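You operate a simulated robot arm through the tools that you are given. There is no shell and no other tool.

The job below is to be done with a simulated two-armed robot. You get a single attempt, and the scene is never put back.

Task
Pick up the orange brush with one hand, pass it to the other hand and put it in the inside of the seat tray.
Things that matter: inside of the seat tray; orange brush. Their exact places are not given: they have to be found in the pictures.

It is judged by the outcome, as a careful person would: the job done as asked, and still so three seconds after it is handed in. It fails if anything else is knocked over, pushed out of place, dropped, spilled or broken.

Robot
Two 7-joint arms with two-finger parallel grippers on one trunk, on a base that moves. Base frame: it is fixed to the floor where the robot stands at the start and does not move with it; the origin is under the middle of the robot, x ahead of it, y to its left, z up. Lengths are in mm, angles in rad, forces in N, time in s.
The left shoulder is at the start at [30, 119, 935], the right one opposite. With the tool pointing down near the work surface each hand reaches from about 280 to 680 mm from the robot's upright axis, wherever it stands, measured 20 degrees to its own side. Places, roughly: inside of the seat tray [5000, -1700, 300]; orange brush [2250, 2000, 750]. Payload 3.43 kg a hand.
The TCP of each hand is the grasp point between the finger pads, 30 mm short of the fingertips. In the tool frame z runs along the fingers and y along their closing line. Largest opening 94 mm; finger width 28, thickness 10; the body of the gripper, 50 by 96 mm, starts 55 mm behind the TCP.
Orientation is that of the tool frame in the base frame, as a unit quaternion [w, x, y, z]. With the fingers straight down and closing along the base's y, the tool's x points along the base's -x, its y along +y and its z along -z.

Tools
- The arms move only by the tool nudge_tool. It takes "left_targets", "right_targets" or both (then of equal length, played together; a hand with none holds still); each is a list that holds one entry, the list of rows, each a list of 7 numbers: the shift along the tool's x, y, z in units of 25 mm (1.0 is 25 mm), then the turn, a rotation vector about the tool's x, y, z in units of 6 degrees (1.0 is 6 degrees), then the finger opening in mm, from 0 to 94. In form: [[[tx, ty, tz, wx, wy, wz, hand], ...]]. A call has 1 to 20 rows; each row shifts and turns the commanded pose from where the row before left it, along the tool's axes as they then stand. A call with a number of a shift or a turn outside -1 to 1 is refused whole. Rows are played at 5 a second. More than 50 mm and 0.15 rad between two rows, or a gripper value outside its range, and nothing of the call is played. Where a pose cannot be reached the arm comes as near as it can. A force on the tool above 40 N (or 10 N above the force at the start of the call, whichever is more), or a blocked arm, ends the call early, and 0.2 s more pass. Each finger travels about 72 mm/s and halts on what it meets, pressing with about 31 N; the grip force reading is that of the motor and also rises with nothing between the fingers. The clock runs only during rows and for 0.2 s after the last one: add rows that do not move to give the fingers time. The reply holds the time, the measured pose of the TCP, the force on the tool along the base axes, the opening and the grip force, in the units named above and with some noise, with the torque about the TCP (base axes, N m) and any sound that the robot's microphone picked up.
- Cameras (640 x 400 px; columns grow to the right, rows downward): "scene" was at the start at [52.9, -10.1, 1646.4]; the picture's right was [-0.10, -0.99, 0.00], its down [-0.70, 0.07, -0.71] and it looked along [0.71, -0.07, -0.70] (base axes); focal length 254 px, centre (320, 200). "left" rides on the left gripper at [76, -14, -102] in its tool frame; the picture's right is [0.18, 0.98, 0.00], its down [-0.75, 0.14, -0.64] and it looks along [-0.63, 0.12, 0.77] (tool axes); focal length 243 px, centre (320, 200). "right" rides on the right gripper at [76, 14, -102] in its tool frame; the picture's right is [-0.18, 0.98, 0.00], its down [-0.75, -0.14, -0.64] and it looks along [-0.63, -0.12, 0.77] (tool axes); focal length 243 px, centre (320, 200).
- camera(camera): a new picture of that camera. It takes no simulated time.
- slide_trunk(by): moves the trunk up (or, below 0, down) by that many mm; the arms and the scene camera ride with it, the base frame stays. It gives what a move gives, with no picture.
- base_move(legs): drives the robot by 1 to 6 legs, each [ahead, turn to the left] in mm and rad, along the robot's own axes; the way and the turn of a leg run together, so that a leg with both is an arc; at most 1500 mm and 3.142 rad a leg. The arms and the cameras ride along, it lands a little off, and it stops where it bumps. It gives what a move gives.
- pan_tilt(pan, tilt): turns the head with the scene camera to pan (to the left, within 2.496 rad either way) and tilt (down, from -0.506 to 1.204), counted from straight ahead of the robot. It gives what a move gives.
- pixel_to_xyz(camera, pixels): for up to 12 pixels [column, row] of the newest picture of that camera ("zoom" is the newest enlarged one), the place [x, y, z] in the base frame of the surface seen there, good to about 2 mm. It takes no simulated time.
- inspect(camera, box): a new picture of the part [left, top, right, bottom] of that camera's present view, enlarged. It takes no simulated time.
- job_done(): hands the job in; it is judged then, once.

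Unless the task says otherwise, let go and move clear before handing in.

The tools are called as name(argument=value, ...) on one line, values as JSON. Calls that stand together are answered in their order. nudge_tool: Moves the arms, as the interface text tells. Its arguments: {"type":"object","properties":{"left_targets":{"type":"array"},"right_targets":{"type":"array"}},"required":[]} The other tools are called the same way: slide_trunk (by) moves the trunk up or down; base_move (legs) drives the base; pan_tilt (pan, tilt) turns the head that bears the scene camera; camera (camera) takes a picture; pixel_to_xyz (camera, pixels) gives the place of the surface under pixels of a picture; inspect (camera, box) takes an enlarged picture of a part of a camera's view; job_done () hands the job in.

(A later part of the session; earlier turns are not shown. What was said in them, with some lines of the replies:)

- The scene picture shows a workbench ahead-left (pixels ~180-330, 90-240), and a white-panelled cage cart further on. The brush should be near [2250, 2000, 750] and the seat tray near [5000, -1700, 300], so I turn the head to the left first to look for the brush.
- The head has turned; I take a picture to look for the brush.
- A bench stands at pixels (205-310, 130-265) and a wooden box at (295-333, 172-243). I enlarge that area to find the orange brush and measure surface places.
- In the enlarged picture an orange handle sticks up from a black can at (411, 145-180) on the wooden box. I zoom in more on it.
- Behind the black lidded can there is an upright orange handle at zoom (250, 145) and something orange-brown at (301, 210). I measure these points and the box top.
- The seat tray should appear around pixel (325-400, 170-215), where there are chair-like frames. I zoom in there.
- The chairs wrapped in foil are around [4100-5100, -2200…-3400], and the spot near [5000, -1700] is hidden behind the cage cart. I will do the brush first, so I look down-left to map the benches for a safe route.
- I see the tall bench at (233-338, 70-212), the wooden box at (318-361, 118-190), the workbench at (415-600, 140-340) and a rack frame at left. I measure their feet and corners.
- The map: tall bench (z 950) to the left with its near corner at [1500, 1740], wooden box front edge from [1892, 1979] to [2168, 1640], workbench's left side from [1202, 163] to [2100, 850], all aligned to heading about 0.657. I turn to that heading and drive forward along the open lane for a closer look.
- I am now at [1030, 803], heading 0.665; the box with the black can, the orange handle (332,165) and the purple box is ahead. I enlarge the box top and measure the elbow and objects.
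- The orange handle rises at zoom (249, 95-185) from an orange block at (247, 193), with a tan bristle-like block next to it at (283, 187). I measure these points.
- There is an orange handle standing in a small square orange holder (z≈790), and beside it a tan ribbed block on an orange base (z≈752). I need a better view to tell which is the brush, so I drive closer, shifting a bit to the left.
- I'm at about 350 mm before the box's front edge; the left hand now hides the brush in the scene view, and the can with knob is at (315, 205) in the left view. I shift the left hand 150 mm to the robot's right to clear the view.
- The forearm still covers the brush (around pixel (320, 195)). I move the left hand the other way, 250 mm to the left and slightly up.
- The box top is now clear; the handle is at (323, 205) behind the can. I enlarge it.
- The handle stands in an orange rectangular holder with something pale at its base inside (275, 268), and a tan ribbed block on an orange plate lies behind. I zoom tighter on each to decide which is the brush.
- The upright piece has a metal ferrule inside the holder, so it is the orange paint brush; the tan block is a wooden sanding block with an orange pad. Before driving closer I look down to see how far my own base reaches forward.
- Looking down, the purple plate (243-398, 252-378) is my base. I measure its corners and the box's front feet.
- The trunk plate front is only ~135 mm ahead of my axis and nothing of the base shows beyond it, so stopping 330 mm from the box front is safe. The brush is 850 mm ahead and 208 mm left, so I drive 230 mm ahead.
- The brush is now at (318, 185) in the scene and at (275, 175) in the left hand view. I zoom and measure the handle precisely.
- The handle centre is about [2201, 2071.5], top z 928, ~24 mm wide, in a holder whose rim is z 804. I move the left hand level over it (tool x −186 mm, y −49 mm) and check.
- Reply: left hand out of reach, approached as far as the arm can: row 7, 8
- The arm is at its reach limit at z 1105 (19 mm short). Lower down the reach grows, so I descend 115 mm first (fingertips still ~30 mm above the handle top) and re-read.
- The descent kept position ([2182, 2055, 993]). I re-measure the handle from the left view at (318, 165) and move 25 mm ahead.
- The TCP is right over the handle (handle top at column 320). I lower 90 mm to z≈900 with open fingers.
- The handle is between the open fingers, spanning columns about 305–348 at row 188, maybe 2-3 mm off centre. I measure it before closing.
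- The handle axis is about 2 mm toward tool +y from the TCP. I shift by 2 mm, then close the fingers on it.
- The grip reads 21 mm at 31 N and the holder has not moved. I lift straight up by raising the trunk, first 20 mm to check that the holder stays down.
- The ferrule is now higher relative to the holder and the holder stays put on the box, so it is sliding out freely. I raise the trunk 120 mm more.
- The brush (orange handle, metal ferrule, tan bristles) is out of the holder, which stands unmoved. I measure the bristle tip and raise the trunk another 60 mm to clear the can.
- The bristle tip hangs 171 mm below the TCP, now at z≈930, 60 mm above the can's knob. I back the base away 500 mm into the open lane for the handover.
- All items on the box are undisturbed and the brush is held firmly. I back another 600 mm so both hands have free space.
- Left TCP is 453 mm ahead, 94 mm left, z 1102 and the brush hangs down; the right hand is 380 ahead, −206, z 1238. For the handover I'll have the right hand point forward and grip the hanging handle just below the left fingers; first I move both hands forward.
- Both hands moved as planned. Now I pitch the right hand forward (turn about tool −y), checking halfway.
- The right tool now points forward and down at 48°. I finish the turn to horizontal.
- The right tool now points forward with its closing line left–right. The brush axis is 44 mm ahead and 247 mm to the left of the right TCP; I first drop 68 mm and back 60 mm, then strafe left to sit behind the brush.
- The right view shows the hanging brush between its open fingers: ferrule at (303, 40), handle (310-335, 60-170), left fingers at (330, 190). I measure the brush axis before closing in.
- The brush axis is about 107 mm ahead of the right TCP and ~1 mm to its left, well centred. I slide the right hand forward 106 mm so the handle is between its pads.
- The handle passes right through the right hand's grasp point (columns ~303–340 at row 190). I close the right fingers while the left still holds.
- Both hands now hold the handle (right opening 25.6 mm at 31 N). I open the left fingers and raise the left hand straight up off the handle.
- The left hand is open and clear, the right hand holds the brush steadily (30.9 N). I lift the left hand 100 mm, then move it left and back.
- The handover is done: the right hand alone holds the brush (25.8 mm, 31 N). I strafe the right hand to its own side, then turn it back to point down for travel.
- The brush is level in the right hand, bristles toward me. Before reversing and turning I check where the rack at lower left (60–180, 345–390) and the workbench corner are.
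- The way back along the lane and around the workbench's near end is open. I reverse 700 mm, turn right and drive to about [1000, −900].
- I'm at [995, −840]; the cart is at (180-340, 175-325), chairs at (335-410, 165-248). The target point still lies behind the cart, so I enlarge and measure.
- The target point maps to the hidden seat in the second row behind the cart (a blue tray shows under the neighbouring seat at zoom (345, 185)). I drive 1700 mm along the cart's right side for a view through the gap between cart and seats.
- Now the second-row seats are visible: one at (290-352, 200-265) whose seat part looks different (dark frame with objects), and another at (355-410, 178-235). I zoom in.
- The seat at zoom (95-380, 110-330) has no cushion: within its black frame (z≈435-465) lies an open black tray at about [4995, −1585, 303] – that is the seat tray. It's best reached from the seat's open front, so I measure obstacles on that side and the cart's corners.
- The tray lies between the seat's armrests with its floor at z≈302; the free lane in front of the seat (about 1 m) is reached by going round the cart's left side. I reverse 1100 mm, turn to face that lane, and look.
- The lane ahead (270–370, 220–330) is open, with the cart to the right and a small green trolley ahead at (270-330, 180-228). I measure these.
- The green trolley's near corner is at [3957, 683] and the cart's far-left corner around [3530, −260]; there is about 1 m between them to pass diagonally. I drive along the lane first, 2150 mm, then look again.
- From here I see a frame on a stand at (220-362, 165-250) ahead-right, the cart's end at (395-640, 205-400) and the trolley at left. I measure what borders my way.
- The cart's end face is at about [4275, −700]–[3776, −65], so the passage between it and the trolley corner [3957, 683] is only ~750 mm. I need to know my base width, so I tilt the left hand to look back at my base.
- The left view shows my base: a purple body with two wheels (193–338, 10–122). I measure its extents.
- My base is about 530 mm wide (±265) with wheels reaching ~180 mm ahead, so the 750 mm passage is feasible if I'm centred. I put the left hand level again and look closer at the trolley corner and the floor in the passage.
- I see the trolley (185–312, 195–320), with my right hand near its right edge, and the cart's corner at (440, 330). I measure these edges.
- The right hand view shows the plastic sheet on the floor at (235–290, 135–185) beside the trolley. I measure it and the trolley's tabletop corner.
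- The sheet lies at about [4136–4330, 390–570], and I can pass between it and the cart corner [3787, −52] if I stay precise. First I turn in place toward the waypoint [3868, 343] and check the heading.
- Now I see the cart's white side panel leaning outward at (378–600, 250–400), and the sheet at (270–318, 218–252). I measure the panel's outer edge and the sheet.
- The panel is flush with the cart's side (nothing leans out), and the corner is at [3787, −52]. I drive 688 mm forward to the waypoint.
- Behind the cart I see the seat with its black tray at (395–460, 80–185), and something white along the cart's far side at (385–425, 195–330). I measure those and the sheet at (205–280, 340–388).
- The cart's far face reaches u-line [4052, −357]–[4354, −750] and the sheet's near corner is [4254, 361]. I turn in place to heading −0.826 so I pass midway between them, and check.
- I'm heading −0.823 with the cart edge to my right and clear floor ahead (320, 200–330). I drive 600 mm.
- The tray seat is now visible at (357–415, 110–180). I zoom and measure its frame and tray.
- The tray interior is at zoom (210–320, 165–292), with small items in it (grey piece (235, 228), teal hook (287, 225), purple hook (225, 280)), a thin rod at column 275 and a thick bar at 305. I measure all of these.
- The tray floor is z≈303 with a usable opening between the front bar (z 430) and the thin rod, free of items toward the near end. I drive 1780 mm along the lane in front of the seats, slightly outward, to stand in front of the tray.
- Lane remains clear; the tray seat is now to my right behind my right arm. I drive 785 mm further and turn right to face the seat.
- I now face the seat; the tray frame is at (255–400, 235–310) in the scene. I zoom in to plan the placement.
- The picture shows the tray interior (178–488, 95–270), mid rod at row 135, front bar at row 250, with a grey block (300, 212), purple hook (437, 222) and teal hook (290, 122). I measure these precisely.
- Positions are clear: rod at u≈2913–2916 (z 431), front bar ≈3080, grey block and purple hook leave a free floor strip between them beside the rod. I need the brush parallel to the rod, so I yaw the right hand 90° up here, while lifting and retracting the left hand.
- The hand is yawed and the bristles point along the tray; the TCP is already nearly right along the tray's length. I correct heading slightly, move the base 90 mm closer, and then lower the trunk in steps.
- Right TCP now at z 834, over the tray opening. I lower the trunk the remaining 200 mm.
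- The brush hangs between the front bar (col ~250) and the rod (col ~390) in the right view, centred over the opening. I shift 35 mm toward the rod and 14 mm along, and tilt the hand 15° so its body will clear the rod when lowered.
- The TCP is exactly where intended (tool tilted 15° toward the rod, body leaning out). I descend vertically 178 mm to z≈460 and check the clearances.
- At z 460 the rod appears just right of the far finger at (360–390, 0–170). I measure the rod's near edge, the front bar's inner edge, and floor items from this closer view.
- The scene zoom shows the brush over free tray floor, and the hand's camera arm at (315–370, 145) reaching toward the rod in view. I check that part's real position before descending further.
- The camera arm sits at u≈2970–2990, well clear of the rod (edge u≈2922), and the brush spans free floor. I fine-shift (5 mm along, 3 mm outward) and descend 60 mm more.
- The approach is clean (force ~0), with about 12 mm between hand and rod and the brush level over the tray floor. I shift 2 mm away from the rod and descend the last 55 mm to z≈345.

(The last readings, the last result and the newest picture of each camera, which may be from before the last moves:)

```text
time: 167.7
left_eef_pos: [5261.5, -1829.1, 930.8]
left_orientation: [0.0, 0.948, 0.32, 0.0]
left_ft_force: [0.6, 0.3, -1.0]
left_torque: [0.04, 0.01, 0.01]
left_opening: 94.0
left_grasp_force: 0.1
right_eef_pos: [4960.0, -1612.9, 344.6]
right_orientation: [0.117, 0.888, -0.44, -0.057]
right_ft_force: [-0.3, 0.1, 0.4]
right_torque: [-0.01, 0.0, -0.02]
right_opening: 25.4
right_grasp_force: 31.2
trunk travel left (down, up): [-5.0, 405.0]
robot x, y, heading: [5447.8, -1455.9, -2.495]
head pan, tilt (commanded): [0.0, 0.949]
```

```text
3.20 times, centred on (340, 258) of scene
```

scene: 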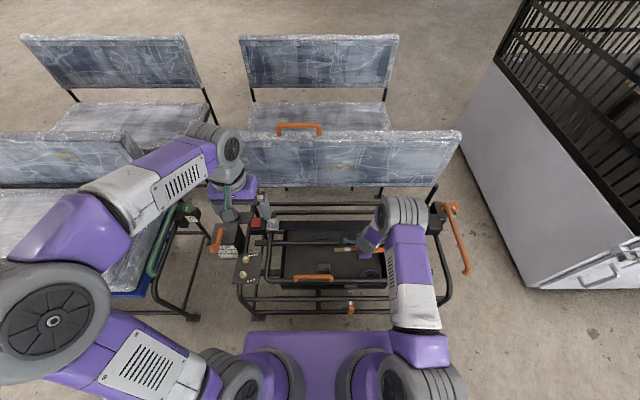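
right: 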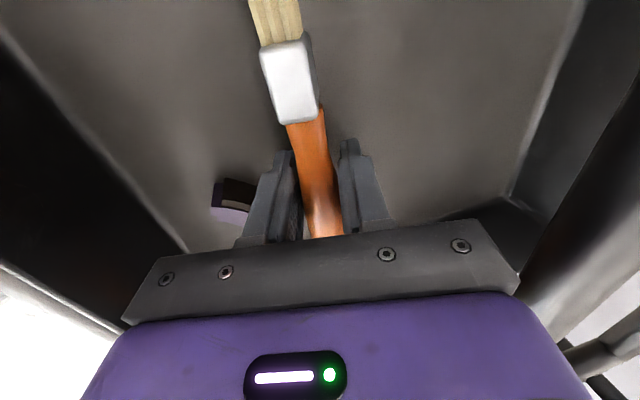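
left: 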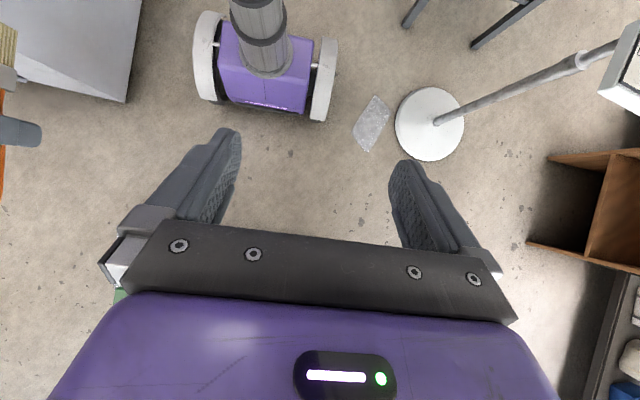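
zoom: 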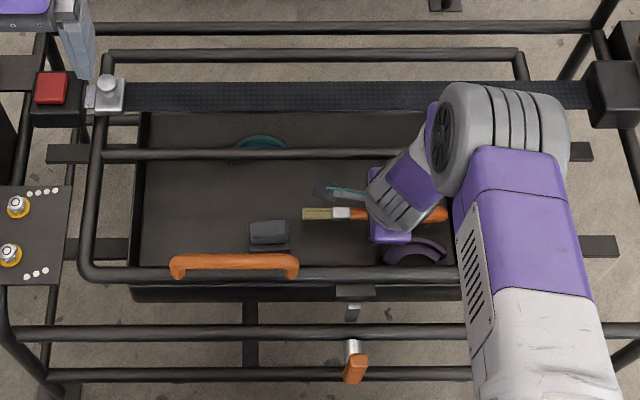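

No contact force at z 344.6; the brush is inside the tray just above its floor with the fingertips ~6 mm above it. I lower 3 mm more and open the fingers gently to 44 mm to let it rest.

nudge_tool(right_targets=[[[0, -0.031, 0.116, 0, 0, 0, 8], [0, 0, 0, 0, 0, 0, 28], [0, 0, 0, 0, 0, 0, 34], [0, 0, 0, 0, 0, 0, 40], [0, 0, 0, 0, 0, 0, 44], [0, 0, 0, 0, 0, 0, 44], [0, 0, 0, 0, 0, 0, 44], [0, 0, 0, 0, 0, 0, 44]]])

camera(camera="right")

inspect(camera="scene", box=[240, 195, 440, 320])

```text
time: 169.5
left_eef_pos: [5262.1, -1829.2, 931.5]
left_orientation: [0.0, 0.948, 0.32, 0.0]
left_ft_force: [-1.1, 0.6, -0.3]
left_torque: [0.02, -0.02, 0.01]
left_opening: 93.9
left_grasp_force: 0.0
right_eef_pos: [4960.5, -1611.7, 341.9]
right_orientation: [0.117, 0.888, -0.44, -0.057]
right_ft_force: [0.3, -0.1, -0.1]
right_torque: [0.04, -0.01, -0.02]
right_opening: 44.0
right_grasp_force: 0.0
trunk travel left (down, up): [-5.0, 405.0]
robot x, y, heading: [5450.9, -1454.3, -2.491]
head pan, tilt (commanded): [0.0, 0.949]
```

```text
taken
```

right: 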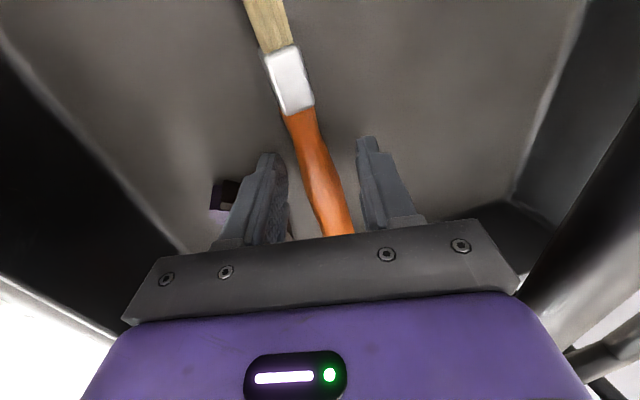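

```text
3.20 times, centred on (340, 258) of scene
```

zoom: 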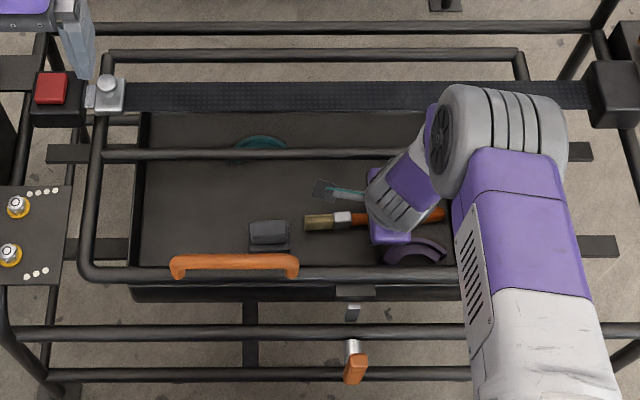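

The brush lies on the tray floor between the open fingers, clear of the grey block and hook. I retract straight up slowly.

nudge_tool(right_targets=[[[0, 0.104, -0.386, 0, 0, 0, 44], [0, 0.104, -0.386, 0, 0, 0, 44], [0, 0.104, -0.386, 0, 0, 0, 44], [0, 0.207, -0.7727, 0, 0, 0, 44], [0, 0.207, -0.7727, 0, 0, 0, 44], [0, 0.207, -0.7727, 0, 0, 0, 44], [0, 0.207, -0.7727, 0, 0, 0, 44]]])

camera(camera="right")

inspect(camera="scene", box=[240, 195, 440, 320])

```text
time: 171.1
left_eef_pos: [5261.2, -1829.1, 930.5]
left_orientation: [0.0, 0.948, 0.32, 0.0]
left_ft_force: [-0.6, -0.7, 0.8]
left_torque: [0.01, 0.0, -0.01]
left_opening: 93.9
left_grasp_force: 0.1
right_eef_pos: [4960.5, -1611.0, 452.7]
right_orientation: [0.116, 0.888, -0.44, -0.057]
right_ft_force: [0.1, 0.2, 0.3]
right_torque: [0.03, 0.02, 0.0]
right_opening: 44.3
right_grasp_force: 0.0
trunk travel left (down, up): [-5.0, 405.0]
robot x, y, heading: [5451.2, -1456.0, -2.491]
head pan, tilt (commanded): [0.0, 0.949]
```

```text
taken
```

right: 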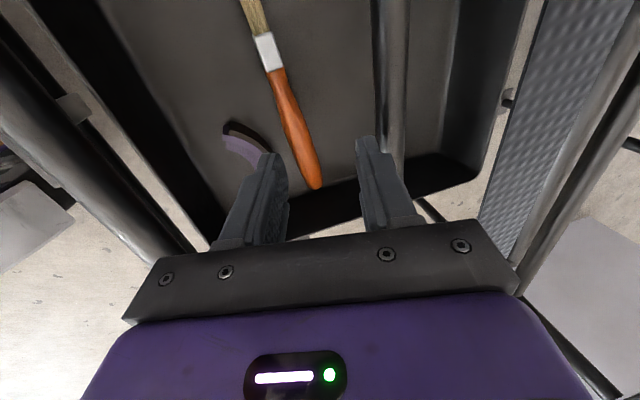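

```text
3.20 times, centred on (340, 258) of scene
```

zoom: 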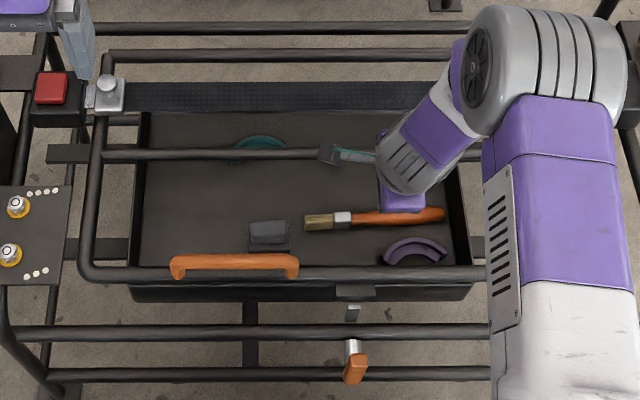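

The brush rests flat inside the tray (305–445, 205–230), all other tray items unmoved. I raise the right hand another 200 mm clear of the frame.

nudge_tool(right_targets=[[[0, 0.207, -0.7727, 0, 0, 0, 44], [0, 0.207, -0.7727, 0, 0, 0, 44], [0, 0.207, -0.7727, 0, 0, 0, 44], [0, 0.207, -0.7727, 0, 0, 0, 44], [0, 0.207, -0.7727, 0, 0, 0, 44], [0, 0.207, -0.7727, 0, 0, 0, 44], [0, 0.207, -0.7727, 0, 0, 0, 44], [0, 0.207, -0.7727, 0, 0, 0, 44], [0, 0.207, -0.7727, 0, 0, 0, 44], [0, 0.207, -0.7727, 0, 0, 0, 44]]])

slide_trunk(by=200)

base_move(legs=[[-150, 0]])

camera(camera="scene")

inspect(camera="scene", box=[230, 200, 430, 340])

```text
time: 173.3
left_eef_pos: [5261.7, -1830.5, 932.8]
left_orientation: [0.0, 0.947, 0.32, 0.0]
left_ft_force: [0.5, 0.0, -0.6]
left_torque: [0.0, 0.0, 0.03]
left_opening: 94.3
left_grasp_force: 0.2
right_eef_pos: [4959.9, -1611.0, 653.4]
right_orientation: [0.116, 0.889, -0.44, -0.058]
right_ft_force: [-0.5, 0.0, 0.4]
right_torque: [0.04, 0.02, 0.04]
right_opening: 44.1
right_grasp_force: 0.0
trunk travel left (down, up): [-5.0, 405.0]
robot x, y, heading: [5449.6, -1457.3, -2.497]
head pan, tilt (commanded): [0.0, 0.949]
```

```text
time: 175.5
left_eef_pos: [5262.8, -1828.8, 1131.6]
left_orientation: [0.0, 0.948, 0.319, 0.0]
left_ft_force: [-1.0, 1.0, -0.6]
left_torque: [-0.03, 0.01, -0.01]
left_opening: 94.1
left_grasp_force: 0.1
right_eef_pos: [4958.8, -1610.6, 853.0]
right_orientation: [0.117, 0.889, -0.44, -0.057]
right_ft_force: [0.7, 0.0, -0.5]
right_torque: [-0.04, 0.0, 0.0]
right_opening: 44.1
right_grasp_force: 0.1
trunk travel left (down, up): [-205.0, 205.0]
robot x, y, heading: [5450.4, -1455.4, -2.491]
head pan, tilt (commanded): [0.0, 0.949]
```

```text
time: 176.8
left_eef_pos: [5379.6, -1738.4, 1132.3]
left_orientation: [0.0, 0.948, 0.319, 0.0]
left_ft_force: [0.2, -0.7, 0.0]
left_torque: [-0.02, -0.02, 0.01]
left_opening: 93.9
left_grasp_force: 0.0
right_eef_pos: [5075.8, -1521.1, 853.6]
right_orientation: [0.116, 0.888, -0.441, -0.059]
right_ft_force: [-0.1, 0.2, 0.2]
right_torque: [0.01, -0.01, -0.02]
right_opening: 43.7
right_grasp_force: 0.0
trunk travel left (down, up): [-205.0, 205.0]
robot x, y, heading: [5565.6, -1367.1, -2.494]
head pan, tilt (commanded): [0.0, 0.949]
```

```text
taken
```

scene: 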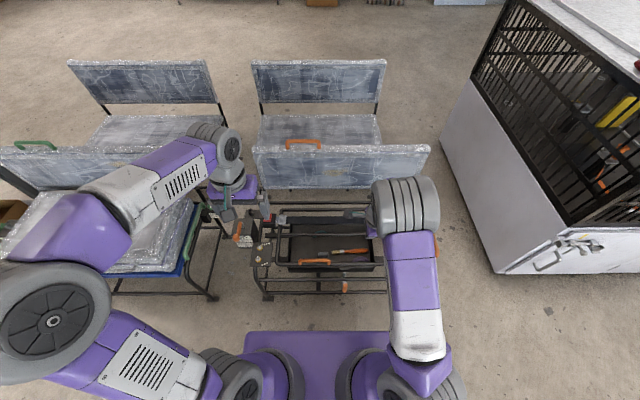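

```text
2.86 times, centred on (330, 270) of scene
```

zoom: 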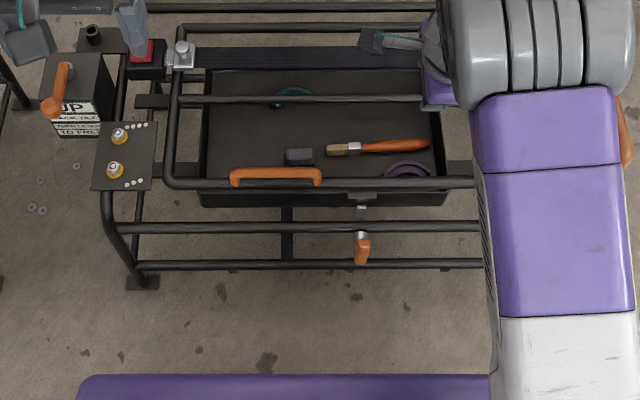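

The brush lies in the tray at zoom (328–428, 138–157) with both hands well clear. I verify its height before handing in.

pixel_to_xyz(camera="zoom", pixels=[[332, 151], [352, 148], [390, 147], [422, 145], [300, 155], [360, 120]])

```text
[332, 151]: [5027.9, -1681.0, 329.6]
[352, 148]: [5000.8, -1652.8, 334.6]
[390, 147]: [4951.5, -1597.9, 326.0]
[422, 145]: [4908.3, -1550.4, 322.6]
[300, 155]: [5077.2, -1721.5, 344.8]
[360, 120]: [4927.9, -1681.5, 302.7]
```

The brush's top surface is at z≈323–335, on the tray floor at 303, and it lies fully inside the tray. The other items are where they were, and both hands are clear. I hand the job in.

job_done()

```text
The job is handed in.
```

The orange paint brush is now lying flat inside the seat tray, and I've handed the job in. The reply only confirmed it was received, so I don't have a verdict yet.

- **Pick-up:** I lifted the brush straight up out of its holder on the wooden box with the left hand. The holder stayed standing, and the black can and purple box were undisturbed when I checked.
- **Handover:** I passed it to the right hand in open space. The right hand gripped the handle before the left let go.
- **Placement:** I lowered it into the tray, between the front bar and the thin rod, and let it drop about 20 mm onto the tray floor. In the last picture it lies between the grey block and the purple hook, and the items in the tray had not moved.

Both hands are clear of the seat, and I noticed no bumps or contact along the way.
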